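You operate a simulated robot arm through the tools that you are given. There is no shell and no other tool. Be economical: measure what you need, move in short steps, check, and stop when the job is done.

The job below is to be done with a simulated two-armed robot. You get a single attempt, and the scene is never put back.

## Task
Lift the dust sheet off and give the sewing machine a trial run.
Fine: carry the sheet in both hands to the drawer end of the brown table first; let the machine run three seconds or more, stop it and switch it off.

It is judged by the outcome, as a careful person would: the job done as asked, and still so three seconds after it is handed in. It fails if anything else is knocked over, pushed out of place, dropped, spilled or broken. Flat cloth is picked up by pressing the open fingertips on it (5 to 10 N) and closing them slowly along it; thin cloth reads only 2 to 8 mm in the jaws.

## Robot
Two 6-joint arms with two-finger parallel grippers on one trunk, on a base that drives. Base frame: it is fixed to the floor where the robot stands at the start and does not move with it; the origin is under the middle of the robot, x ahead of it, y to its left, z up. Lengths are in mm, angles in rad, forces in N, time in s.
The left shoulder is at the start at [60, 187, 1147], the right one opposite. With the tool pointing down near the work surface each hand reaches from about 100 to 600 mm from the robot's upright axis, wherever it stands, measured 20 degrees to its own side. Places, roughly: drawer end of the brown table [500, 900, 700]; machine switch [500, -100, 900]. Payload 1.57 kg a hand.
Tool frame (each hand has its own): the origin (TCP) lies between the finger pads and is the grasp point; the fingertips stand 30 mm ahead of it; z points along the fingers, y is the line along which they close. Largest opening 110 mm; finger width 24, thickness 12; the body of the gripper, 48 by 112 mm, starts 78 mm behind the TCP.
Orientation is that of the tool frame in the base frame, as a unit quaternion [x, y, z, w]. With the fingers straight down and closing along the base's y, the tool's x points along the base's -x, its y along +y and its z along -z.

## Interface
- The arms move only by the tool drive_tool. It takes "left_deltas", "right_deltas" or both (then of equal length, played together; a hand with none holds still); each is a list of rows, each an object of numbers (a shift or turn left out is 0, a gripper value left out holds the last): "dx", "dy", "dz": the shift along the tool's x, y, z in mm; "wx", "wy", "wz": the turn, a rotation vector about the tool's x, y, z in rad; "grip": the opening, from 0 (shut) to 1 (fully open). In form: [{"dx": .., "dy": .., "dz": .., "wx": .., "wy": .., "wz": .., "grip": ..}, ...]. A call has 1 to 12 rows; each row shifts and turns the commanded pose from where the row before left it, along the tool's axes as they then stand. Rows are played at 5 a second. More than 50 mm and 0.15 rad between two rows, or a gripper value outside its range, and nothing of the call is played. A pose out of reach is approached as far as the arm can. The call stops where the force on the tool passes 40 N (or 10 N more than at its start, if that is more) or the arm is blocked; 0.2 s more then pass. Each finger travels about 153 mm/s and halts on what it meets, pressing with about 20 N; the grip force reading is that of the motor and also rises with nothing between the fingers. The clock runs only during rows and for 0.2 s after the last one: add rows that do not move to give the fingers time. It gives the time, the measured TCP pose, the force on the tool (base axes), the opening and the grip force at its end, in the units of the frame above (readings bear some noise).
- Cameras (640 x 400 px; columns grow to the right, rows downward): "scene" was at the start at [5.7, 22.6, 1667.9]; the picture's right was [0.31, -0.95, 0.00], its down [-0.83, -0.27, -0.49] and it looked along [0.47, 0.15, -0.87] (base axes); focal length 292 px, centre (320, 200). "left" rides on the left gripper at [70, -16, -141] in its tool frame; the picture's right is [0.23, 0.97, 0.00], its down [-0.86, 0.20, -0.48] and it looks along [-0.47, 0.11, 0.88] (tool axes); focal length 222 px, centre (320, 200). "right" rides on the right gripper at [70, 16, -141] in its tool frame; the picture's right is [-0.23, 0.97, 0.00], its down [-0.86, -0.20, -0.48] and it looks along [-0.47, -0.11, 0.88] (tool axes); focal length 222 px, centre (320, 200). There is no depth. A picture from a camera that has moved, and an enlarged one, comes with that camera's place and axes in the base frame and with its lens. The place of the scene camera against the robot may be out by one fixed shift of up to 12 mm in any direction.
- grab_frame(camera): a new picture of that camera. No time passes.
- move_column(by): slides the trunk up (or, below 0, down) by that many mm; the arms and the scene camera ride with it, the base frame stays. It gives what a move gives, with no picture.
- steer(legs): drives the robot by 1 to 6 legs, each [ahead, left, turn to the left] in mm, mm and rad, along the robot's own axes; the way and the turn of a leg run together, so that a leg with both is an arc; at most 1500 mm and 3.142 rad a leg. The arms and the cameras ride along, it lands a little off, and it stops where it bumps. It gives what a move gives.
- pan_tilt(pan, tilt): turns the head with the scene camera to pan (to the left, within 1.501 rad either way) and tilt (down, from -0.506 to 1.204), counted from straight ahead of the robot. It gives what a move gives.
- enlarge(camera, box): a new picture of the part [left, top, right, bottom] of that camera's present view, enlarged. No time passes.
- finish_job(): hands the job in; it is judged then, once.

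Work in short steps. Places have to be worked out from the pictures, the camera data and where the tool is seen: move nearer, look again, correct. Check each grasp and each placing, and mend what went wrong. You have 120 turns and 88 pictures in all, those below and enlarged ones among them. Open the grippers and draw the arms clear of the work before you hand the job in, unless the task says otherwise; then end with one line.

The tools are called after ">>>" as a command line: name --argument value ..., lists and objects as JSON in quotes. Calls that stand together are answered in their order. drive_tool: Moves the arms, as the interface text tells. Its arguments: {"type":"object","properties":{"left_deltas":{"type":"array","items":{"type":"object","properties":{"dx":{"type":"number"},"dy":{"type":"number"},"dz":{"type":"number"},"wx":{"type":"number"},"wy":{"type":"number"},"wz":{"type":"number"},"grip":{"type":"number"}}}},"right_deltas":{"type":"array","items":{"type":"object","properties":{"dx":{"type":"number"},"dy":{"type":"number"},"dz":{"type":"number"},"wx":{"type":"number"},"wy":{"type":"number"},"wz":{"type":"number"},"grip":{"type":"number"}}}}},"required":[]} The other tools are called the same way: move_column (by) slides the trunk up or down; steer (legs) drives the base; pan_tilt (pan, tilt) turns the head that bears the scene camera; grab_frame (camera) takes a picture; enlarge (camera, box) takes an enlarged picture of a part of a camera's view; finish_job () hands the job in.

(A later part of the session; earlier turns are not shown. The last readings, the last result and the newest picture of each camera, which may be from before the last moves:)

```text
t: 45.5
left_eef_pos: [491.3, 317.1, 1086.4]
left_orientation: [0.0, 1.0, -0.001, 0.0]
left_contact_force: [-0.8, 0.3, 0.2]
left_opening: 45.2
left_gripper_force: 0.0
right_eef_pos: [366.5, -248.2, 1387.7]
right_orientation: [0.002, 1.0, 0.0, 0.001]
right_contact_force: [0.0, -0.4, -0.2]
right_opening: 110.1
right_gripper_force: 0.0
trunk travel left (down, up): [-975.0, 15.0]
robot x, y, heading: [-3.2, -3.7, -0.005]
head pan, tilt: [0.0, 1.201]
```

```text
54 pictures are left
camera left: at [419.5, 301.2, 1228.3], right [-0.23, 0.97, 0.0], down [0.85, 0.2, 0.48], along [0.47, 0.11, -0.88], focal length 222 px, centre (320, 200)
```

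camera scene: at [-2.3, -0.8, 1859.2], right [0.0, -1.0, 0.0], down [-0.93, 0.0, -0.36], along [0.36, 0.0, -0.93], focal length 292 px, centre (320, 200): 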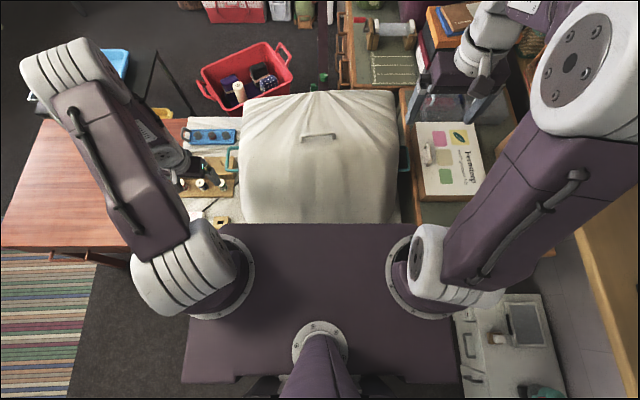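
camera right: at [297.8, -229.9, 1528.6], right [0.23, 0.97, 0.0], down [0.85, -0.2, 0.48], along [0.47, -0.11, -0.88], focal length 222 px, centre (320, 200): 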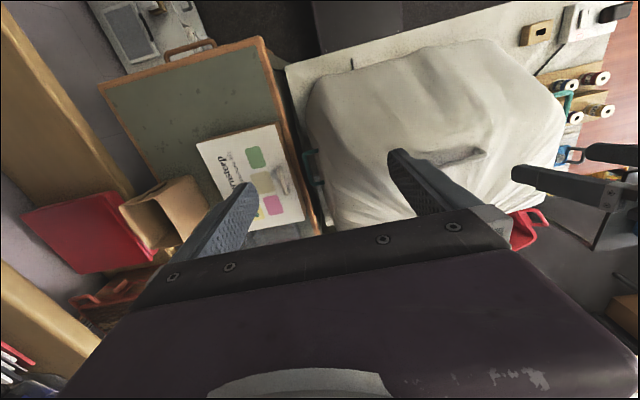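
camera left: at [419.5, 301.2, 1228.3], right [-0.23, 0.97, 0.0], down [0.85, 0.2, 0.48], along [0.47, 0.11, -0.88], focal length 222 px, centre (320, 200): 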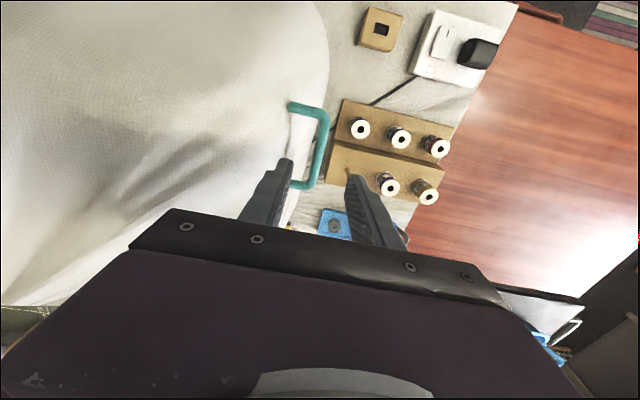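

The bar's midpoint comes out at (491, 319, 968), right below the fingers. I'll descend onto it.

>>> drive_tool --left_deltas '[{"dy": 1, "dz": 30}, {"dz": 30}, {"dz": 30}, {"dz": 20}, {"dx": 0}]'

>>> grab_frame --camera "left"

```text
t: 46.8
left_eef_pos: [490.1, 317.4, 976.3]
left_orientation: [0.001, 1.0, 0.0, 0.0]
left_contact_force: [0.4, -0.4, 0.1]
left_opening: 44.8
left_gripper_force: 0.2
right_eef_pos: [367.1, -249.0, 1386.2]
right_orientation: [0.003, 1.0, -0.001, 0.0]
right_contact_force: [-0.1, 0.2, -0.3]
right_opening: 109.8
right_gripper_force: 0.1
trunk travel left (down, up): [-975.0, 15.0]
robot x, y, heading: [4.5, -2.5, -0.004]
head pan, tilt: [0.0, 1.201]
```

```text
53 pictures are left
camera left: at [419.6, 301.2, 1118.5], right [-0.23, 0.97, 0.0], down [0.86, 0.2, 0.48], along [0.47, 0.11, -0.88], focal length 222 px, centre (320, 200)
```

left: 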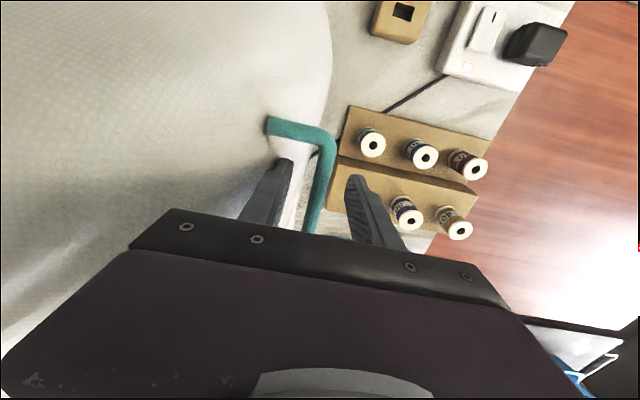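

The bar lies between the left fingers. Now I'll bring the right hand beside the right loop, high first.

>>> drive_tool --right_deltas '[{"dy": -40, "dz": 30}, {"dy": -30, "dz": 40}, {"dz": 45}, {"dz": 45}, {"dx": -40, "dz": 45}, {"dx": -40, "dz": 45}, {"dx": -42, "dz": 30, "grip": 0.41}, {"dx": 0}]'

>>> grab_frame --camera "right"

```text
refused: row 5 steps farther than a row can; nothing moved
```

```text
52 pictures are left
camera right: at [297.9, -233.8, 1528.0], right [0.23, 0.97, 0.0], down [0.85, -0.2, 0.48], along [0.47, -0.11, -0.88], focal length 222 px, centre (320, 200)
```

right: 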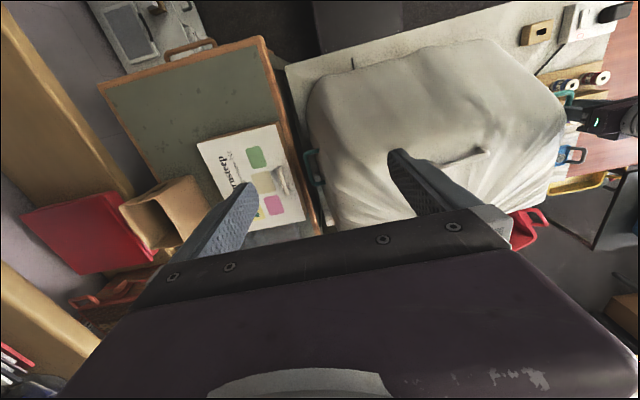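

>>> drive_tool --right_deltas '[{"dy": -40, "dz": 25}, {"dy": -30, "dz": 35}, {"dz": 45}, {"dz": 45}, {"dz": 45}, {"dz": 45}, {"dx": -40}, {"dx": -40, "grip": 0.41}, {"dx": -42, "dz": 20}, {"dx": 0, "dz": 30}, {"dx": 0}]'

>>> grab_frame --camera "right"

```text
t: 49.1
left_eef_pos: [488.1, 318.1, 977.5]
left_orientation: [0.001, 1.0, 0.0, 0.0]
left_contact_force: [0.4, 0.1, 0.1]
left_opening: 45.2
left_gripper_force: 0.1
right_eef_pos: [486.8, -318.7, 1096.3]
right_orientation: [0.003, 1.0, -0.001, 0.0]
right_contact_force: [0.2, -0.1, -0.2]
right_opening: 44.7
right_gripper_force: 0.1
trunk travel left (down, up): [-975.0, 15.0]
robot x, y, heading: [-1.4, -2.1, -0.007]
head pan, tilt: [0.0, 1.201]
```

```text
51 pictures are left
camera right: at [418.5, -303.7, 1238.2], right [0.23, 0.97, 0.0], down [0.85, -0.2, 0.48], along [0.47, -0.11, -0.88], focal length 222 px, centre (320, 200)
```

right: 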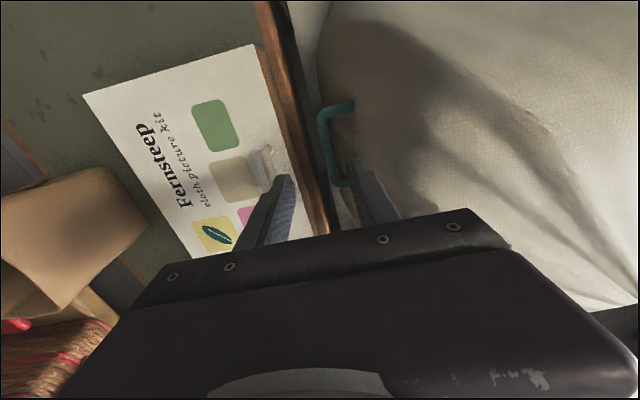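

The right bar works out to y≈-311, with its midpoint at x≈495. I'll shift by 6 mm and descend.

>>> drive_tool --right_deltas '[{"dy": 6, "dx": -3, "dz": 30}, {"dz": 30}, {"dz": 30}, {"dz": 28}, {"dx": 0}]'

>>> grab_frame --camera "right"

```text
t: 50.4
left_eef_pos: [489.7, 317.9, 976.9]
left_orientation: [0.0, 1.0, 0.0, 0.0]
left_contact_force: [0.0, 0.1, 0.1]
left_opening: 45.2
left_gripper_force: 0.1
right_eef_pos: [491.1, -312.3, 979.8]
right_orientation: [0.003, 1.0, 0.0, 0.0]
right_contact_force: [0.1, -0.2, 0.0]
right_opening: 44.8
right_gripper_force: 0.1
trunk travel left (down, up): [-975.0, 15.0]
robot x, y, heading: [1.7, -0.9, -0.006]
head pan, tilt: [0.0, 1.201]
```

```text
50 pictures are left
camera right: at [423.0, -297.9, 1120.8], right [0.23, 0.97, 0.0], down [0.85, -0.2, 0.48], along [0.47, -0.11, -0.88], focal length 222 px, centre (320, 200)
```

right: 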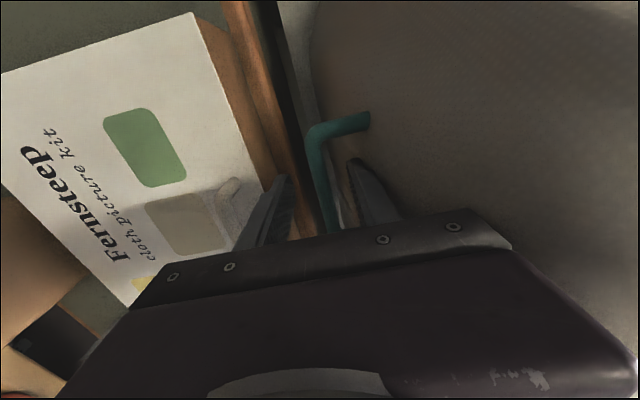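

Both bars lie between the fingers. I'll close both hands slowly.

>>> drive_tool --left_deltas '[{"grip": 0.3}, {"grip": 0.2}, {"grip": 0.1}, {"grip": 0.0}, {"grip": 0.0}, {"grip": 0.0}]' --right_deltas '[{"grip": 0.3}, {"grip": 0.2}, {"grip": 0.1}, {"grip": 0.0}, {"grip": 0.0}, {"grip": 0.0}]'

```text
t: 51.8
left_eef_pos: [490.6, 316.5, 976.4]
left_orientation: [0.001, 1.0, -0.001, -0.001]
left_contact_force: [2.5, -35.0, 6.6]
left_opening: 11.7
left_gripper_force: 20.0
right_eef_pos: [491.9, -311.6, 978.5]
right_orientation: [0.002, 1.0, 0.001, 0.0]
right_contact_force: [2.9, 35.3, 4.1]
right_opening: 13.3
right_gripper_force: 19.9
trunk travel left (down, up): [-975.0, 15.0]
robot x, y, heading: [1.0, 0.4, -0.004]
head pan, tilt: [0.0, 1.201]
```

Both loops are gripped (about 12 mm), but there is 35 N of sideways strain. I'll ease each hand inward a little.

>>> drive_tool --left_deltas '[{"dy": -1.5}, {"dy": -1.5}, {"dx": 0}]' --right_deltas '[{"dy": 1.5}, {"dy": 1.5}, {"dx": 0}]'

```text
t: 52.5
left_eef_pos: [489.0, 316.3, 976.5]
left_orientation: [0.001, 1.0, 0.001, 0.0]
left_contact_force: [-0.7, 3.8, 0.0]
left_opening: 11.8
left_gripper_force: 19.4
right_eef_pos: [492.7, -312.2, 979.7]
right_orientation: [0.004, 1.0, -0.001, 0.001]
right_contact_force: [0.7, -2.5, 7.2]
right_opening: 13.0
right_gripper_force: 20.4
trunk travel left (down, up): [-975.0, 15.0]
robot x, y, heading: [-2.2, -3.4, -0.006]
head pan, tilt: [0.0, 1.201]
```

The strain is gone. I'll do a small test lift of both hands together.

>>> drive_tool --left_deltas '[{"dz": -10}, {"dz": -10}, {"dz": -10}, {"dx": 0}]' --right_deltas '[{"dz": -10}, {"dz": -10}, {"dz": -10}, {"dx": 0}]'

>>> grab_frame --camera "scene"

```text
t: 53.5
left_eef_pos: [490.8, 317.1, 1006.2]
left_orientation: [0.001, 1.0, 0.001, 0.0]
left_contact_force: [-1.1, 35.7, -13.9]
left_opening: 12.1
left_gripper_force: 20.1
right_eef_pos: [493.4, -311.0, 1009.8]
right_orientation: [0.004, 1.0, -0.001, 0.001]
right_contact_force: [2.0, -36.1, 9.5]
right_opening: 13.1
right_gripper_force: 19.8
trunk travel left (down, up): [-975.0, 15.0]
robot x, y, heading: [-1.1, -1.7, -0.004]
head pan, tilt: [0.0, 1.201]
```

```text
49 pictures are left
camera scene: at [-0.5, -0.7, 1859.2], right [0.0, -1.0, 0.0], down [-0.93, 0.0, -0.36], along [0.36, 0.0, -0.93], focal length 292 px, centre (320, 200)
```

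scene: 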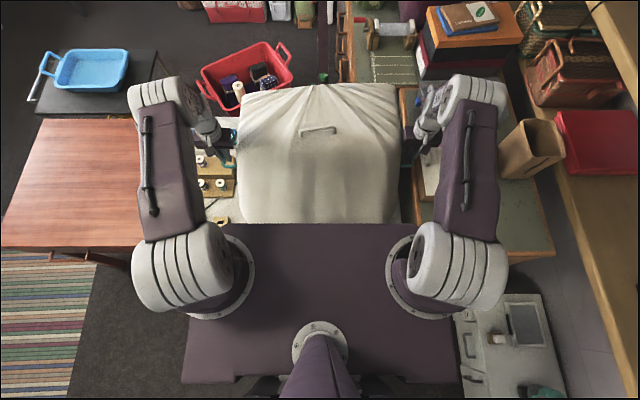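

The sheet rises with the hands, with a light total load. I'll ease the inward squeeze slightly before lifting on.

>>> drive_tool --left_deltas '[{"dy": 1.3}, {"dx": 0}]' --right_deltas '[{"dy": -1.3}, {"dx": 0}]'

```text
t: 54.1
left_eef_pos: [490.9, 315.5, 1006.0]
left_orientation: [0.001, 1.0, -0.001, 0.0]
left_contact_force: [-1.0, 28.8, -12.8]
left_opening: 11.6
left_gripper_force: 19.8
right_eef_pos: [492.4, -311.5, 1008.8]
right_orientation: [0.002, 1.0, 0.0, 0.0]
right_contact_force: [1.3, -28.2, 8.6]
right_opening: 12.9
right_gripper_force: 19.9
trunk travel left (down, up): [-975.0, 15.0]
robot x, y, heading: [-2.9, -5.5, -0.008]
head pan, tilt: [0.0, 1.201]
```

>>> drive_tool --left_deltas '[{"dy": 1.5}, {"dy": 1.5}, {"dx": 0}]' --right_deltas '[{"dy": -1.5}, {"dy": -1.5}, {"dx": 0}]'

```text
t: 55.0
left_eef_pos: [489.6, 317.2, 1005.5]
left_orientation: [0.001, 1.0, -0.002, -0.002]
left_contact_force: [-0.9, -29.6, -4.6]
left_opening: 11.8
left_gripper_force: 19.8
right_eef_pos: [491.1, -312.0, 1007.6]
right_orientation: [0.001, 1.0, 0.001, -0.002]
right_contact_force: [-0.4, 29.9, 0.4]
right_opening: 13.1
right_gripper_force: 20.2
trunk travel left (down, up): [-975.0, 15.0]
robot x, y, heading: [-1.2, -0.8, -0.001]
head pan, tilt: [0.0, 1.201]
```

>>> drive_tool --left_deltas '[{"dy": -1.5}, {"dx": 0}]' --right_deltas '[{"dy": 1.5}, {"dx": 0}]'

```text
t: 55.5
left_eef_pos: [490.5, 316.7, 1005.8]
left_orientation: [0.001, 1.0, 0.0, -0.001]
left_contact_force: [0.3, -36.6, -2.8]
left_opening: 11.8
left_gripper_force: 20.7
right_eef_pos: [491.4, -313.2, 1007.6]
right_orientation: [0.002, 1.0, 0.001, 0.0]
right_contact_force: [-0.3, 35.6, -2.3]
right_opening: 13.5
right_gripper_force: 19.7
trunk travel left (down, up): [-975.0, 15.0]
robot x, y, heading: [-1.2, -4.5, -0.007]
head pan, tilt: [0.0, 1.201]
```

>>> drive_tool --left_deltas '[{"dx": 0}, {"dx": 0}, {"dx": 0}]' --right_deltas '[{"dx": 0}, {"dx": 0}, {"dx": 0}]'

```text
t: 56.4
left_eef_pos: [490.6, 316.4, 1006.6]
left_orientation: [0.001, 1.0, 0.0, -0.001]
left_contact_force: [0.2, -38.0, -2.7]
left_opening: 11.8
left_gripper_force: 19.3
right_eef_pos: [493.2, -311.7, 1007.7]
right_orientation: [0.002, 1.0, -0.001, -0.001]
right_contact_force: [-0.3, 37.4, -1.8]
right_opening: 13.6
right_gripper_force: 19.9
trunk travel left (down, up): [-975.0, 15.0]
robot x, y, heading: [-1.7, -3.1, -0.008]
head pan, tilt: [0.0, 1.201]
```

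>>> drive_tool --left_deltas '[{"dy": -1}, {"dy": -1}, {"dx": 0}]' --right_deltas '[{"dy": 1}, {"dy": 1}, {"dx": 0}]'

```text
t: 57.1
left_eef_pos: [490.9, 317.2, 1005.2]
left_orientation: [0.001, 1.0, 0.0, 0.0]
left_contact_force: [-0.1, -13.3, -5.4]
left_opening: 11.8
left_gripper_force: 19.8
right_eef_pos: [492.2, -312.3, 1009.5]
right_orientation: [0.003, 1.0, -0.001, 0.002]
right_contact_force: [0.3, 12.3, 2.1]
right_opening: 13.4
right_gripper_force: 20.2
trunk travel left (down, up): [-975.0, 15.0]
robot x, y, heading: [-1.9, -5.6, -0.008]
head pan, tilt: [0.0, 1.201]
```

The strain is modest now. For a clean straight lift I want to use the trunk, which is almost at its top. I'll set the sheet back down, release, and raise the hands, then regrip with the trunk lowered.

>>> drive_tool --left_deltas '[{"dz": 10}, {"dz": 10}, {"dz": 9}, {"grip": 0.2}, {"grip": 0.41}, {"dx": 0}]' --right_deltas '[{"dz": 10}, {"dz": 10}, {"dz": 9}, {"grip": 0.2}, {"grip": 0.41}, {"dx": 0}]'

>>> drive_tool --left_deltas '[{"dz": -40}, {"dz": -40}, {"dz": -45}, {"dz": -45}, {"dz": -45}, {"dz": -45}, {"dz": -45}, {"dx": 0}]' --right_deltas '[{"dz": -40}, {"dz": -40}, {"dz": -45}, {"dz": -45}, {"dz": -45}, {"dz": -45}, {"dz": -45}, {"dx": 0}]'

```text
t: 58.5
left_eef_pos: [490.3, 314.9, 978.9]
left_orientation: [0.001, 1.0, 0.0, 0.0]
left_contact_force: [-0.1, 0.6, 0.5]
left_opening: 45.0
left_gripper_force: 0.1
right_eef_pos: [491.4, -313.0, 980.2]
right_orientation: [0.002, 1.0, 0.0, -0.001]
right_contact_force: [1.6, -2.5, 2.1]
right_opening: 45.2
right_gripper_force: 0.1
trunk travel left (down, up): [-975.0, 15.0]
robot x, y, heading: [-2.0, -1.2, -0.005]
head pan, tilt: [0.0, 1.201]
```

```text
t: 60.4
left_eef_pos: [489.3, 316.4, 1283.6]
left_orientation: [0.001, 1.0, 0.0, 0.0]
left_contact_force: [0.1, 0.2, 0.1]
left_opening: 45.1
left_gripper_force: 0.2
right_eef_pos: [491.0, -312.1, 1284.7]
right_orientation: [0.002, 1.0, 0.001, 0.0]
right_contact_force: [0.1, 0.0, -0.8]
right_opening: 45.4
right_gripper_force: 0.1
trunk travel left (down, up): [-975.0, 15.0]
robot x, y, heading: [-0.6, -1.7, -0.003]
head pan, tilt: [0.0, 1.201]
```

Both arms hold well up here. I'll raise them 45 mm more, check the sheet below, then lower the trunk to the loops.

>>> drive_tool --left_deltas '[{"dz": -45}, {"dx": 0}]' --right_deltas '[{"dz": -45}, {"dx": 0}]'

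>>> move_column --by -240

>>> grab_frame --camera "left"

>>> grab_frame --camera "right"

```text
t: 61.0
left_eef_pos: [489.4, 317.2, 1329.0]
left_orientation: [0.0, 1.0, 0.0, 0.0]
left_contact_force: [-0.1, 0.3, -0.8]
left_opening: 45.3
left_gripper_force: 0.1
right_eef_pos: [489.6, -310.0, 1330.0]
right_orientation: [0.002, 1.0, 0.0, -0.001]
right_contact_force: [-0.7, 0.6, 0.0]
right_opening: 44.9
right_gripper_force: 0.1
trunk travel left (down, up): [-975.0, 15.0]
robot x, y, heading: [-0.5, -5.7, -0.003]
head pan, tilt: [0.0, 1.201]
```

```text
t: 63.5
left_eef_pos: [490.5, 316.9, 1088.2]
left_orientation: [0.001, 1.0, -0.001, 0.0]
left_contact_force: [0.6, 0.4, 0.1]
left_opening: 44.8
left_gripper_force: 0.1
right_eef_pos: [491.7, -310.2, 1088.5]
right_orientation: [0.003, 1.0, -0.001, -0.001]
right_contact_force: [-0.3, -0.4, 0.4]
right_opening: 45.1
right_gripper_force: 0.1
trunk travel left (down, up): [-735.0, 255.0]
robot x, y, heading: [-0.4, -2.7, -0.003]
head pan, tilt: [0.0, 1.201]
```

```text
48 pictures are left
camera left: at [419.3, 300.5, 1230.1], right [-0.23, 0.97, 0.0], down [0.86, 0.2, 0.48], along [0.47, 0.11, -0.88], focal length 222 px, centre (320, 200)
```

left: 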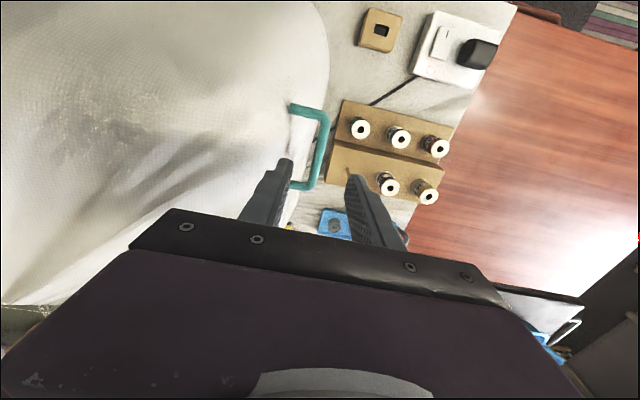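

```text
47 pictures are left
camera right: at [421.7, -295.7, 1231.7], right [0.23, 0.97, 0.0], down [0.85, -0.2, 0.48], along [0.47, -0.11, -0.88], focal length 222 px, centre (320, 200)
```

right: 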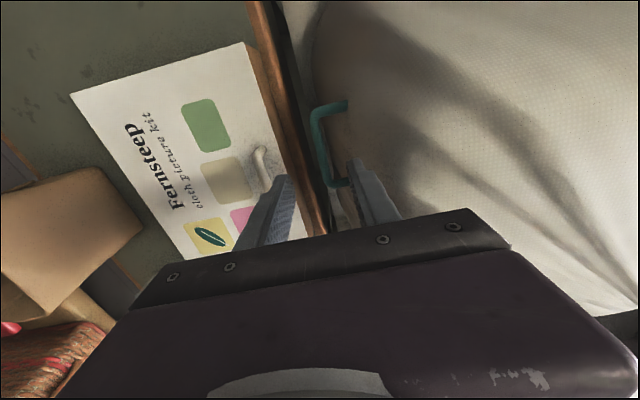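

The sheet is back where it was. I'll lower the trunk 110 mm onto the loops and close.

>>> move_column --by -110

>>> drive_tool --left_deltas '[{"grip": 0.3, "dy": -1}, {"grip": 0.2}, {"grip": 0.1}, {"grip": 0.0}, {"grip": 0.0}, {"grip": 0.0}]' --right_deltas '[{"grip": 0.3}, {"grip": 0.2}, {"grip": 0.1}, {"grip": 0.0}, {"grip": 0.0}, {"grip": 0.0}]'

```text
t: 64.9
left_eef_pos: [490.8, 316.8, 978.1]
left_orientation: [0.001, 1.0, 0.001, 0.0]
left_contact_force: [-0.6, 0.2, -0.4]
left_opening: 45.3
left_gripper_force: 0.0
right_eef_pos: [491.7, -310.9, 980.5]
right_orientation: [0.002, 1.0, 0.0, 0.0]
right_contact_force: [0.1, -2.5, -0.1]
right_opening: 45.3
right_gripper_force: 0.0
trunk travel left (down, up): [-625.0, 365.0]
robot x, y, heading: [-1.1, -0.6, -0.01]
head pan, tilt: [0.0, 1.201]
```

```text
t: 66.3
left_eef_pos: [488.5, 315.7, 978.0]
left_orientation: [0.001, 1.0, 0.0, 0.0]
left_contact_force: [1.5, 14.9, -0.3]
left_opening: 12.0
left_gripper_force: 19.5
right_eef_pos: [491.6, -310.2, 980.5]
right_orientation: [0.003, 1.0, 0.0, -0.001]
right_contact_force: [0.2, -10.6, 5.9]
right_opening: 12.3
right_gripper_force: 20.2
trunk travel left (down, up): [-625.0, 365.0]
robot x, y, heading: [-2.6, -4.7, -0.006]
head pan, tilt: [0.0, 1.201]
```

The grip is good with low strain. I'll lift with the trunk in stages.

>>> move_column --by 60

>>> move_column --by 140

>>> grab_frame --camera "scene"

```text
t: 67.3
left_eef_pos: [490.8, 316.2, 1037.3]
left_orientation: [0.001, 1.0, 0.0, -0.001]
left_contact_force: [-0.7, 17.2, -10.9]
left_opening: 12.1
left_gripper_force: 19.3
right_eef_pos: [491.4, -311.2, 1039.5]
right_orientation: [0.002, 1.0, 0.001, 0.0]
right_contact_force: [1.5, -17.3, 8.0]
right_opening: 12.4
right_gripper_force: 20.0
trunk travel left (down, up): [-685.0, 305.0]
robot x, y, heading: [-0.0, -3.5, -0.011]
head pan, tilt: [0.0, 1.201]
```

```text
t: 68.9
left_eef_pos: [489.6, 316.2, 1177.6]
left_orientation: [0.001, 1.0, 0.0, -0.001]
left_contact_force: [-1.1, 19.1, -10.9]
left_opening: 11.8
left_gripper_force: 19.5
right_eef_pos: [491.0, -310.8, 1180.7]
right_orientation: [0.002, 1.0, 0.0, 0.0]
right_contact_force: [1.5, -19.8, 7.5]
right_opening: 12.3
right_gripper_force: 20.2
trunk travel left (down, up): [-825.0, 165.0]
robot x, y, heading: [-3.4, -3.2, -0.0]
head pan, tilt: [0.0, 1.201]
```

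```text
46 pictures are left
camera scene: at [-1.0, -0.8, 1709.2], right [0.0, -1.0, 0.0], down [-0.93, 0.0, -0.36], along [0.36, 0.0, -0.93], focal length 292 px, centre (320, 200)
```

scene: 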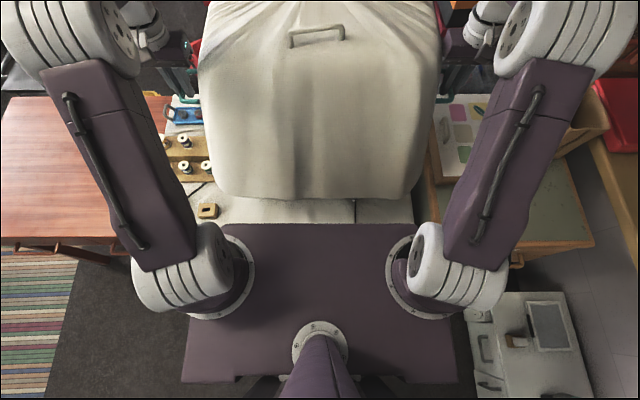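

The sheet rises as one piece, with its white handle. I'll lift the rest of the trunk travel and check for clearance.

>>> move_column --by 165

>>> grab_frame --camera "scene"

>>> grab_frame --camera "left"

```text
t: 70.8
left_eef_pos: [489.4, 316.8, 1342.4]
left_orientation: [0.001, 1.0, 0.001, 0.0]
left_contact_force: [-0.3, 20.1, -12.0]
left_opening: 12.0
left_gripper_force: 20.1
right_eef_pos: [491.2, -311.5, 1345.1]
right_orientation: [0.002, 1.0, 0.0, 0.0]
right_contact_force: [1.5, -19.8, 8.1]
right_opening: 12.4
right_gripper_force: 20.1
trunk travel left (down, up): [-990.0, 0.0]
robot x, y, heading: [0.5, -3.1, -0.007]
head pan, tilt: [0.0, 1.201]
```

```text
45 pictures are left
camera scene: at [-1.0, -0.8, 1874.2], right [0.0, -1.0, 0.0], down [-0.93, 0.0, -0.36], along [0.36, 0.0, -0.93], focal length 292 px, centre (320, 200)
```

scene: 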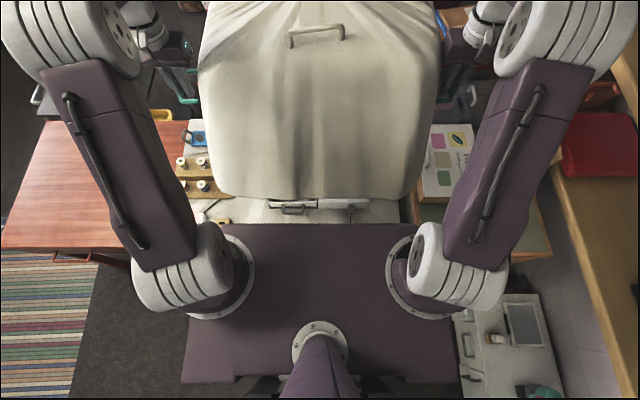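

```text
44 pictures are left
camera left: at [420.0, 299.8, 1484.6], right [-0.23, 0.97, 0.0], down [0.86, 0.2, 0.48], along [0.47, 0.11, -0.88], focal length 222 px, centre (320, 200)
```

left: 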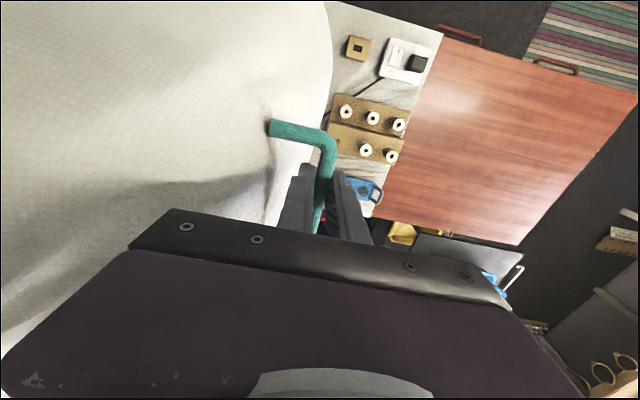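

The machine is appearing below. I'll raise both hands another 40 mm for more clearance under the hem.

>>> drive_tool --left_deltas '[{"dz": -10}, {"dz": -10}, {"dz": -10}, {"dz": -10}, {"dx": 0}]' --right_deltas '[{"dz": -10}, {"dz": -10}, {"dz": -10}, {"dz": -10}, {"dx": 0}]'

>>> grab_frame --camera "right"

```text
t: 72.0
left_eef_pos: [489.2, 315.5, 1383.6]
left_orientation: [0.0, 1.0, 0.001, 0.0]
left_contact_force: [-1.4, 20.8, -12.2]
left_opening: 11.8
left_gripper_force: 20.5
right_eef_pos: [491.2, -311.7, 1385.6]
right_orientation: [0.004, 1.0, 0.0, 0.0]
right_contact_force: [0.6, -21.3, 7.5]
right_opening: 12.4
right_gripper_force: 19.9
trunk travel left (down, up): [-990.0, 0.0]
robot x, y, heading: [0.4, -6.3, -0.006]
head pan, tilt: [0.0, 1.201]
```

```text
43 pictures are left
camera right: at [421.9, -295.8, 1526.9], right [0.23, 0.97, 0.0], down [0.85, -0.2, 0.48], along [0.47, -0.11, -0.88], focal length 222 px, centre (320, 200)
```

right: 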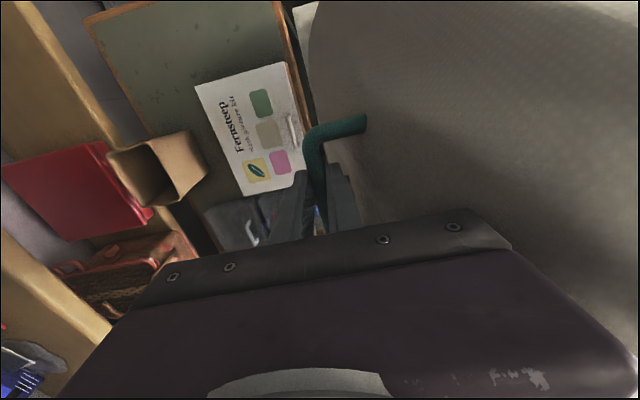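

Everything is held and the load is steady. I'll drive left slowly, a first short leg as a check.

>>> steer --legs '[[0, 150, 0]]'

>>> grab_frame --camera "right"

```text
t: 73.4
left_eef_pos: [491.9, 460.3, 1381.3]
left_orientation: [0.001, 1.0, 0.003, 0.0]
left_contact_force: [-1.2, 19.2, -11.4]
left_opening: 11.7
left_gripper_force: 20.4
right_eef_pos: [491.2, -168.2, 1384.6]
right_orientation: [0.003, 1.0, 0.002, -0.001]
right_contact_force: [1.7, -19.8, 8.1]
right_opening: 12.4
right_gripper_force: 20.1
trunk travel left (down, up): [-990.0, 0.0]
robot x, y, heading: [2.3, 146.8, -0.005]
head pan, tilt: [0.0, 1.201]
```

```text
42 pictures are left
camera right: at [422.0, -152.8, 1525.6], right [0.23, 0.97, 0.0], down [0.85, -0.21, 0.48], along [0.47, -0.11, -0.88], focal length 222 px, centre (320, 200)
```

right: 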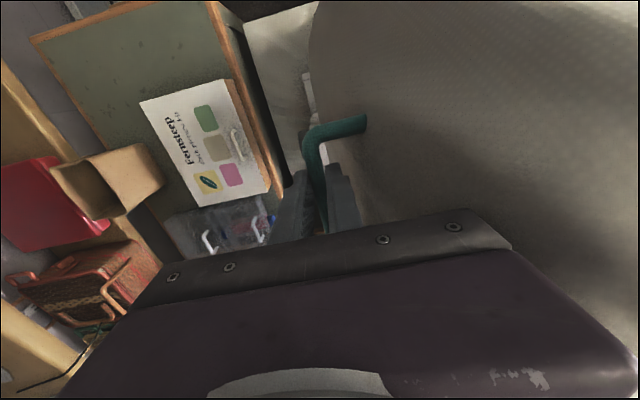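

There is no contact anywhere. The brown table spans about x 232–862, y 616–1320, with drawers on the near (-x) side. I'll drive so the sheet's centre comes to about (450, 930).

>>> steer --legs '[[0, 500, 0], [-35, 283, 0]]'

>>> grab_frame --camera "scene"

>>> grab_frame --camera "left"

>>> grab_frame --camera "right"

```text
t: 77.9
left_eef_pos: [461.6, 1246.2, 1381.5]
left_orientation: [0.0, 1.0, 0.001, -0.001]
left_contact_force: [-1.3, 6.6, -9.2]
left_opening: 11.6
left_gripper_force: 19.8
right_eef_pos: [462.8, 617.5, 1383.8]
right_orientation: [0.003, 1.0, 0.001, 0.0]
right_contact_force: [0.0, -7.5, 4.7]
right_opening: 12.1
right_gripper_force: 19.4
trunk travel left (down, up): [-990.0, 0.0]
robot x, y, heading: [-32.8, 929.8, -0.006]
head pan, tilt: [0.0, 1.201]
```

```text
41 pictures are left
camera scene: at [-30.3, 926.7, 1874.2], right [-0.01, -1.0, 0.0], down [-0.93, 0.01, -0.36], along [0.36, 0.0, -0.93], focal length 292 px, centre (320, 200)
```

scene: 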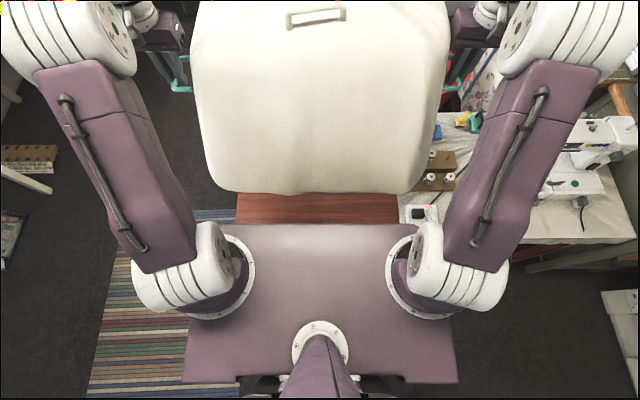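

```text
40 pictures are left
camera left: at [390.6, 1227.9, 1525.1], right [-0.22, 0.97, 0.0], down [0.86, 0.2, 0.48], along [0.46, 0.11, -0.88], focal length 222 px, centre (320, 200)
```

left: 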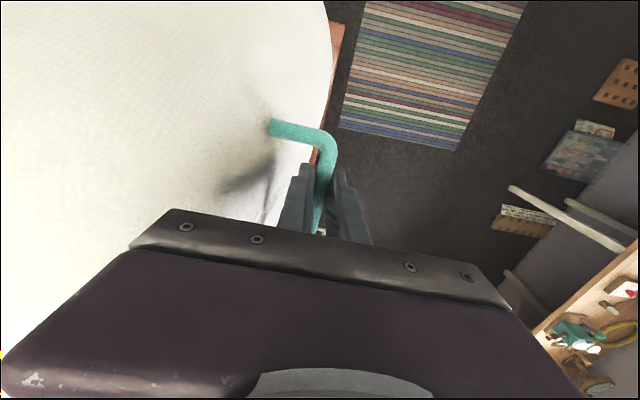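

```text
39 pictures are left
camera right: at [392.6, 632.3, 1525.5], right [0.23, 0.97, 0.0], down [0.85, -0.21, 0.48], along [0.46, -0.11, -0.88], focal length 222 px, centre (320, 200)
```

right: 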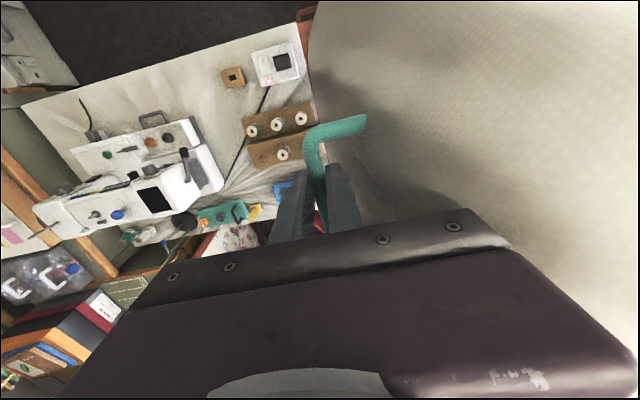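

The machine is uncovered, and the sheet hangs above the brown table (y 620–1280). I'll shift 15 mm left to centre it and lower the trunk in stages.

>>> steer --legs '[[0, 15, 0]]'

>>> move_column --by -300

>>> grab_frame --camera "left"

>>> grab_frame --camera "right"

```text
t: 78.7
left_eef_pos: [460.1, 1259.7, 1383.6]
left_orientation: [0.002, 1.0, 0.003, -0.001]
left_contact_force: [-0.3, 4.0, -9.2]
left_opening: 11.7
left_gripper_force: 20.0
right_eef_pos: [461.5, 631.9, 1384.7]
right_orientation: [0.003, 1.0, 0.003, 0.0]
right_contact_force: [0.4, -4.3, 4.6]
right_opening: 11.9
right_gripper_force: 20.3
trunk travel left (down, up): [-990.0, 0.0]
robot x, y, heading: [-31.7, 944.1, -0.004]
head pan, tilt: [0.0, 1.201]
```

```text
t: 81.7
left_eef_pos: [459.6, 1263.4, 1081.3]
left_orientation: [0.001, 1.0, 0.002, -0.002]
left_contact_force: [-0.2, 4.6, -6.9]
left_opening: 11.8
left_gripper_force: 20.2
right_eef_pos: [460.0, 635.3, 1085.0]
right_orientation: [0.004, 1.0, 0.001, 0.001]
right_contact_force: [0.3, -3.6, 4.0]
right_opening: 11.8
right_gripper_force: 19.9
trunk travel left (down, up): [-690.0, 300.0]
robot x, y, heading: [-31.2, 946.2, -0.004]
head pan, tilt: [0.0, 1.201]
```

```text
38 pictures are left
camera left: at [390.0, 1247.0, 1224.2], right [-0.22, 0.97, 0.0], down [0.86, 0.2, 0.48], along [0.46, 0.11, -0.88], focal length 222 px, centre (320, 200)
```

left: 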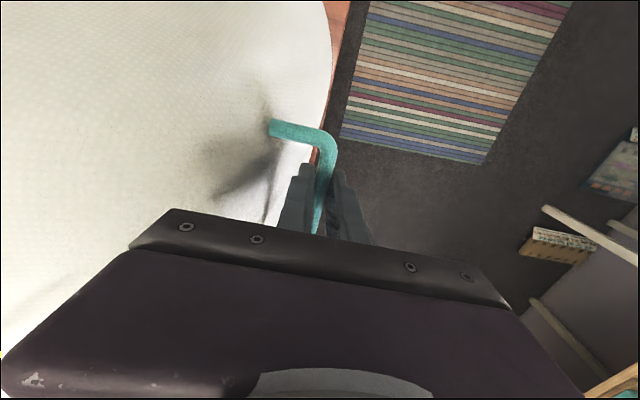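

```text
37 pictures are left
camera right: at [391.9, 651.4, 1226.8], right [0.23, 0.97, 0.0], down [0.85, -0.21, 0.48], along [0.47, -0.11, -0.88], focal length 222 px, centre (320, 200)
```

right: 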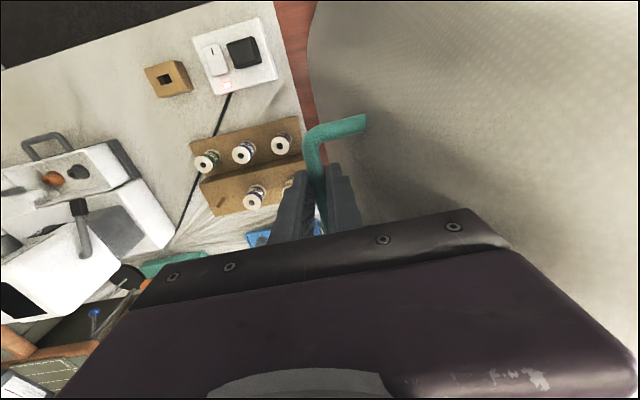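

The hem (y ≈640–1258) sits inside the table edges. I'll keep lowering.

>>> move_column --by -110

>>> move_column --by -20

```text
t: 83.1
left_eef_pos: [459.3, 1262.8, 976.2]
left_orientation: [0.002, 1.0, 0.002, 0.003]
left_contact_force: [5.5, 2.6, 17.7]
left_opening: 12.0
left_gripper_force: 19.5
right_eef_pos: [460.4, 634.0, 976.0]
right_orientation: [0.003, 1.0, 0.0, 0.002]
right_contact_force: [4.9, -3.8, 13.6]
right_opening: 12.0
right_gripper_force: 20.2
trunk travel left (down, up): [-580.0, 410.0]
robot x, y, heading: [-29.0, 943.5, -0.003]
head pan, tilt: [0.0, 1.201]
```

```text
t: 83.5
left_eef_pos: [459.6, 1261.3, 972.8]
left_orientation: [0.003, 1.0, 0.003, 0.006]
left_contact_force: [-1.0, 0.1, 16.1]
left_opening: 11.8
left_gripper_force: 20.0
right_eef_pos: [459.8, 635.7, 977.2]
right_orientation: [0.006, 1.0, 0.002, 0.008]
right_contact_force: [2.4, -4.1, 19.3]
right_opening: 12.0
right_gripper_force: 20.3
trunk travel left (down, up): [-575.0, 415.0]
robot x, y, heading: [-33.6, 945.9, -0.003]
head pan, tilt: [0.0, 1.201]
stopped: the force on the tool passed its limit (the readings are from after the stop); the commanded pose is now the measured one
```

The sheet has touched the table (same height as the work table). I'll relieve the pressure a little and open both hands.

>>> move_column --by 4

>>> drive_tool --left_deltas '[{"grip": 0.2}, {"grip": 0.41}, {"dx": 0}]' --right_deltas '[{"grip": 0.2}, {"grip": 0.41}, {"dx": 0}]'

>>> grab_frame --camera "left"

>>> grab_frame --camera "right"

```text
t: 84.0
left_eef_pos: [460.3, 1262.2, 973.7]
left_orientation: [0.002, 1.0, 0.002, 0.003]
left_contact_force: [-2.6, 2.1, -2.3]
left_opening: 11.9
left_gripper_force: 19.9
right_eef_pos: [462.3, 634.6, 978.2]
right_orientation: [0.006, 1.0, 0.0, 0.005]
right_contact_force: [-1.1, -4.6, 6.3]
right_opening: 12.3
right_gripper_force: 20.0
trunk travel left (down, up): [-579.0, 411.0]
robot x, y, heading: [-33.0, 947.6, 0.0]
head pan, tilt: [0.0, 1.201]
```

```text
t: 84.8
left_eef_pos: [460.5, 1263.4, 974.0]
left_orientation: [0.002, 1.0, 0.002, 0.003]
left_contact_force: [-0.2, 0.5, 0.8]
left_opening: 45.0
left_gripper_force: 0.0
right_eef_pos: [462.1, 636.6, 977.6]
right_orientation: [0.005, 1.0, 0.0, 0.004]
right_contact_force: [-0.5, -1.4, 0.1]
right_opening: 45.2
right_gripper_force: 0.0
trunk travel left (down, up): [-579.0, 411.0]
robot x, y, heading: [-33.3, 942.2, -0.002]
head pan, tilt: [0.0, 1.201]
```

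```text
36 pictures are left
camera left: at [390.4, 1246.6, 1115.8], right [-0.22, 0.97, 0.0], down [0.85, 0.2, 0.48], along [0.47, 0.11, -0.87], focal length 222 px, centre (320, 200)
```

left: 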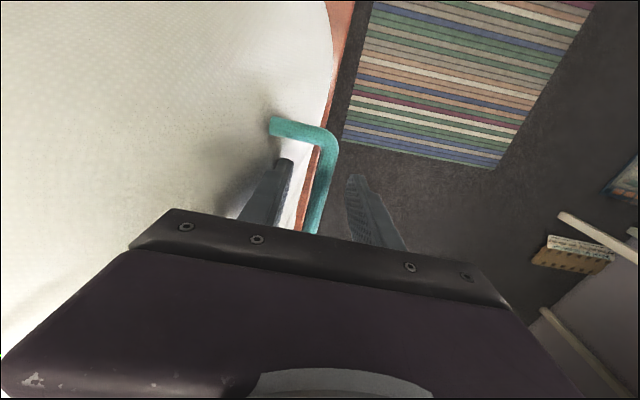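

```text
35 pictures are left
camera right: at [392.1, 651.4, 1118.8], right [0.24, 0.97, 0.0], down [0.85, -0.21, 0.49], along [0.47, -0.11, -0.87], focal length 222 px, centre (320, 200)
```

right: 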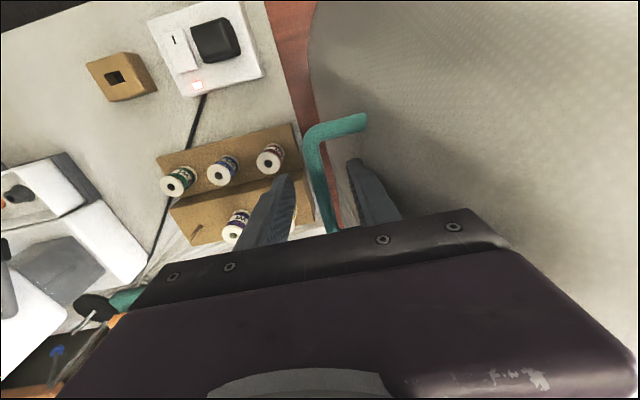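

The sheet stands free on the brown table. I'll raise the trunk straight up and drive back in front of the machine.

>>> move_column --by 350

>>> steer --legs '[[0, -943, 0]]'

>>> pan_tilt --pan 0.0 --tilt 0.95

>>> grab_frame --camera "scene"

```text
t: 88.2
left_eef_pos: [462.1, 1263.1, 1324.3]
left_orientation: [0.003, 1.0, 0.002, 0.003]
left_contact_force: [-0.3, -0.2, -0.5]
left_opening: 45.2
left_gripper_force: 0.0
right_eef_pos: [462.5, 636.0, 1327.5]
right_orientation: [0.005, 1.0, 0.0, 0.004]
right_contact_force: [-0.4, -0.2, 0.4]
right_opening: 45.3
right_gripper_force: 0.0
trunk travel left (down, up): [-929.0, 61.0]
robot x, y, heading: [-33.1, 945.4, -0.007]
head pan, tilt: [0.0, 1.201]
```

```text
t: 93.1
left_eef_pos: [456.2, 326.5, 1323.6]
left_orientation: [0.002, 1.0, 0.0, 0.003]
left_contact_force: [-0.3, 1.2, -0.3]
left_opening: 45.0
left_gripper_force: 0.0
right_eef_pos: [457.4, -301.1, 1327.6]
right_orientation: [0.005, 1.0, 0.0, 0.005]
right_contact_force: [0.2, 0.7, 0.0]
right_opening: 45.1
right_gripper_force: 0.1
trunk travel left (down, up): [-929.0, 61.0]
robot x, y, heading: [-35.3, 9.3, -0.003]
head pan, tilt: [0.0, 1.201]
```

```text
t: 93.9
left_eef_pos: [456.5, 324.8, 1324.1]
left_orientation: [0.002, 1.0, 0.002, 0.002]
left_contact_force: [-0.2, 0.0, -0.2]
left_opening: 45.1
left_gripper_force: 0.0
right_eef_pos: [457.2, -303.0, 1328.0]
right_orientation: [0.005, 1.0, 0.0, 0.005]
right_contact_force: [0.0, -0.5, -0.5]
right_opening: 44.8
right_gripper_force: 0.1
trunk travel left (down, up): [-929.0, 61.0]
robot x, y, heading: [-38.4, 6.0, -0.001]
head pan, tilt: [0.0, 0.949]
```

```text
34 pictures are left
camera scene: at [-19.5, 8.0, 1829.7], right [-0.01, -1.0, 0.0], down [-0.81, 0.0, -0.58], along [0.58, 0.0, -0.81], focal length 292 px, centre (320, 200)
```

scene: 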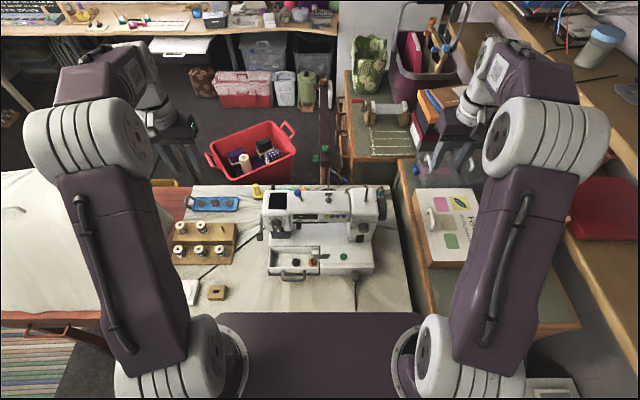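

The machine is uncovered, so I'll zoom in to find its controls.

>>> enlarge --camera "scene" --box '[230, 170, 420, 300]'

>>> grab_frame --camera "right"

>>> grab_frame --camera "left"

```text
3.08 times, centred on (325, 235) of scene
camera zoom: at [-19.5, 8.0, 1829.7], right [-0.01, -1.0, 0.0], down [-0.81, 0.0, -0.58], along [0.58, 0.0, -0.81], focal length 900 px, centre (305, 92)
```

zoom: 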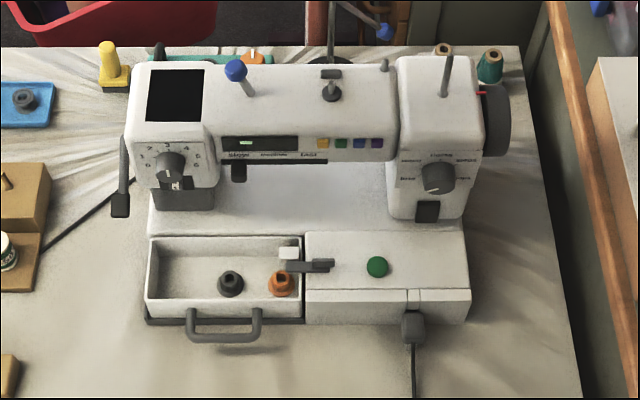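

```text
32 pictures are left
camera right: at [387.2, -287.1, 1468.9], right [0.24, 0.97, 0.0], down [0.85, -0.21, 0.49], along [0.47, -0.11, -0.87], focal length 222 px, centre (320, 200)
```

right: 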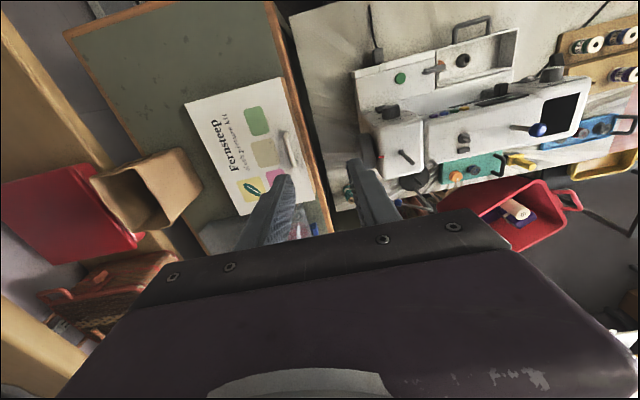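

```text
31 pictures are left
camera left: at [385.3, 308.1, 1465.7], right [-0.22, 0.97, 0.0], down [0.85, 0.2, 0.48], along [0.47, 0.11, -0.87], focal length 222 px, centre (320, 200)
```

left: 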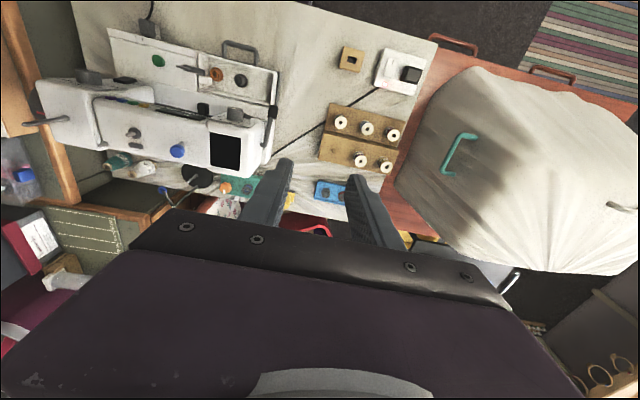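

>>> enlarge --camera "scene" --box '[342, 205, 382, 250]'

>>> enlarge --camera "scene" --box '[265, 200, 355, 235]'

>>> enlarge --camera "scene" --box '[300, 235, 375, 285]'

```text
8.89 times, centred on (362, 228) of scene
camera zoom: at [-19.5, 8.0, 1829.7], right [-0.01, -1.0, 0.0], down [-0.81, 0.0, -0.58], along [0.58, 0.0, -0.81], focal length 2599 px, centre (-53, -44)
```

zoom: 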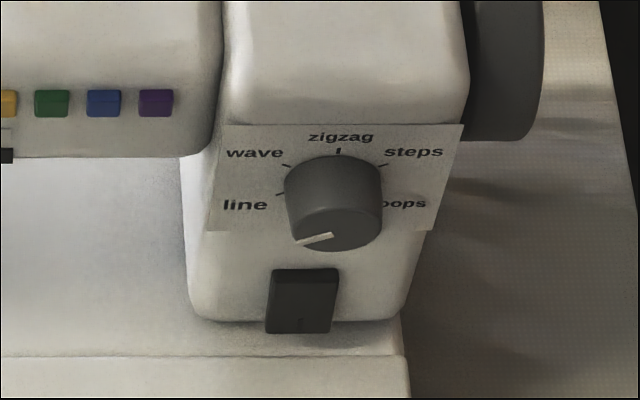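

```text
7.11 times, centred on (310, 218) of scene
camera zoom: at [-19.5, 8.0, 1829.7], right [-0.01, -1.0, 0.0], down [-0.81, 0.0, -0.58], along [0.58, 0.0, -0.81], focal length 2079 px, centre (391, 76)
```

zoom: 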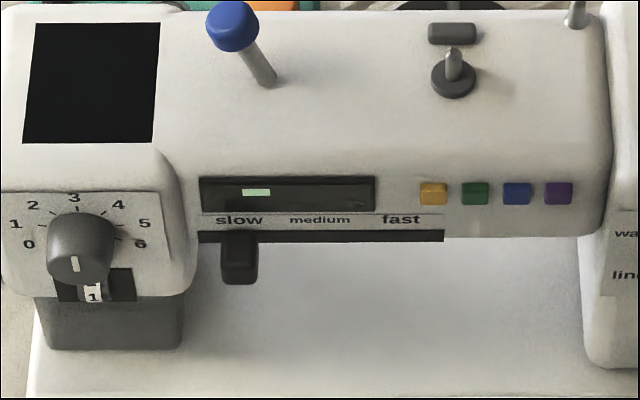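

```text
8.00 times, centred on (338, 260) of scene
camera zoom: at [-19.5, 8.0, 1829.7], right [-0.01, -1.0, 0.0], down [-0.81, 0.0, -0.58], along [0.58, 0.0, -0.81], focal length 2339 px, centre (180, -280)
```

zoom: 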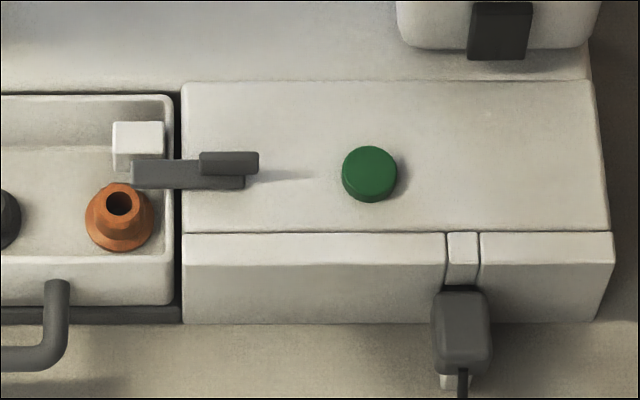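

The controls are readable: a black rocker switch below the stitch dial, a green start/stop button on the bed, and a speed slider at slow. I'll back up a little, lower the trunk, and bring the right hand in front, pitched 45°, for a frontal look.

>>> steer --legs '[[-150, 0, 0]]'

>>> move_column --by -150

>>> drive_tool --right_deltas '[{"wy": -0.13, "grip": 0.2}, {"wy": -0.13, "grip": 0.0}, {"wy": -0.13}, {"wy": -0.13}, {"wy": -0.13}, {"wy": -0.135}, {"dy": 40}, {"dy": 40}, {"dy": 40}, {"dy": 40}, {"dx": 0}]'

>>> grab_frame --camera "right"

```text
t: 95.2
left_eef_pos: [310.5, 326.8, 1323.1]
left_orientation: [0.002, 1.0, 0.001, 0.002]
left_contact_force: [0.3, -0.8, 0.4]
left_opening: 45.0
left_gripper_force: 0.0
right_eef_pos: [311.1, -301.8, 1327.3]
right_orientation: [0.005, 1.0, 0.0, 0.003]
right_contact_force: [1.3, -0.3, -0.2]
right_opening: 45.2
right_gripper_force: 0.1
trunk travel left (down, up): [-929.0, 61.0]
robot x, y, heading: [-186.3, 4.6, -0.006]
head pan, tilt: [0.0, 0.949]
```

```text
t: 97.0
left_eef_pos: [306.4, 325.9, 1174.0]
left_orientation: [0.002, 1.0, 0.002, 0.003]
left_contact_force: [0.6, -0.4, 0.2]
left_opening: 44.9
left_gripper_force: 0.0
right_eef_pos: [308.2, -301.7, 1177.2]
right_orientation: [0.006, 1.0, 0.0, 0.005]
right_contact_force: [0.3, 0.5, 0.6]
right_opening: 44.9
right_gripper_force: 0.1
trunk travel left (down, up): [-779.0, 211.0]
robot x, y, heading: [-184.9, 7.3, -0.009]
head pan, tilt: [0.0, 0.949]
```

```text
t: 99.4
left_eef_pos: [306.3, 325.2, 1173.7]
left_orientation: [0.001, 1.0, 0.002, 0.003]
left_contact_force: [-0.1, 0.2, 0.4]
left_opening: 45.2
left_gripper_force: 0.0
right_eef_pos: [304.5, -160.7, 1178.1]
right_orientation: [0.0, 0.937, 0.009, 0.35]
right_contact_force: [-0.4, -0.3, 0.9]
right_opening: 0.0
right_gripper_force: 20.2
right hand out of reach, approached as far as the arm can: row 6, 9, 10
trunk travel left (down, up): [-779.0, 211.0]
robot x, y, heading: [-185.9, 4.1, -0.005]
head pan, tilt: [0.0, 0.949]
```

```text
27 pictures are left
camera right: at [160.4, -147.3, 1238.7], right [0.17, 0.97, 0.16], down [0.33, -0.21, 0.92], along [0.93, -0.1, -0.36], focal length 222 px, centre (320, 200)
```

right: 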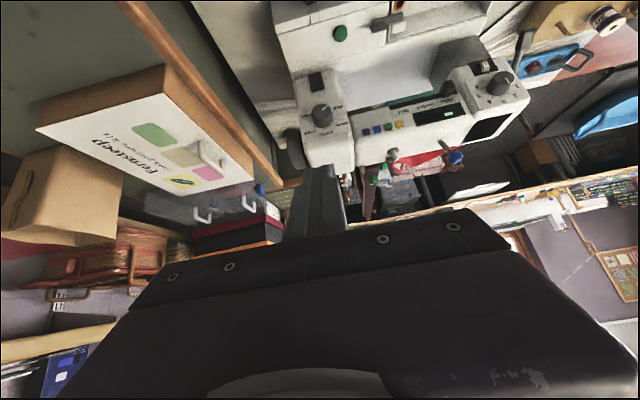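

>>> enlarge --camera "right" --box '[270, 0, 430, 110]'

```text
3.64 times, centred on (350, 55) of right
camera zoom: at [160.4, -147.3, 1238.7], right [0.17, 0.97, 0.16], down [0.33, -0.21, 0.92], along [0.93, -0.1, -0.36], focal length 808 px, centre (211, 727)
```

zoom: 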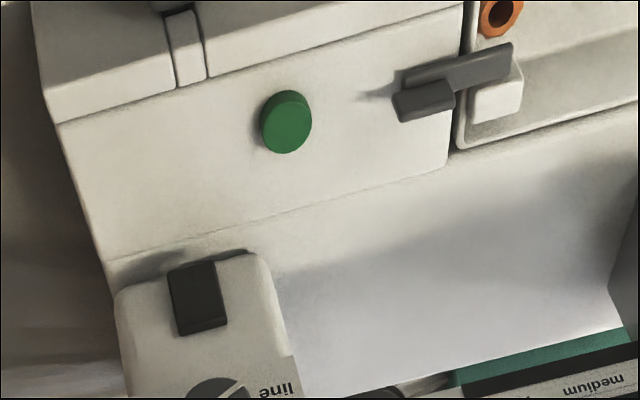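

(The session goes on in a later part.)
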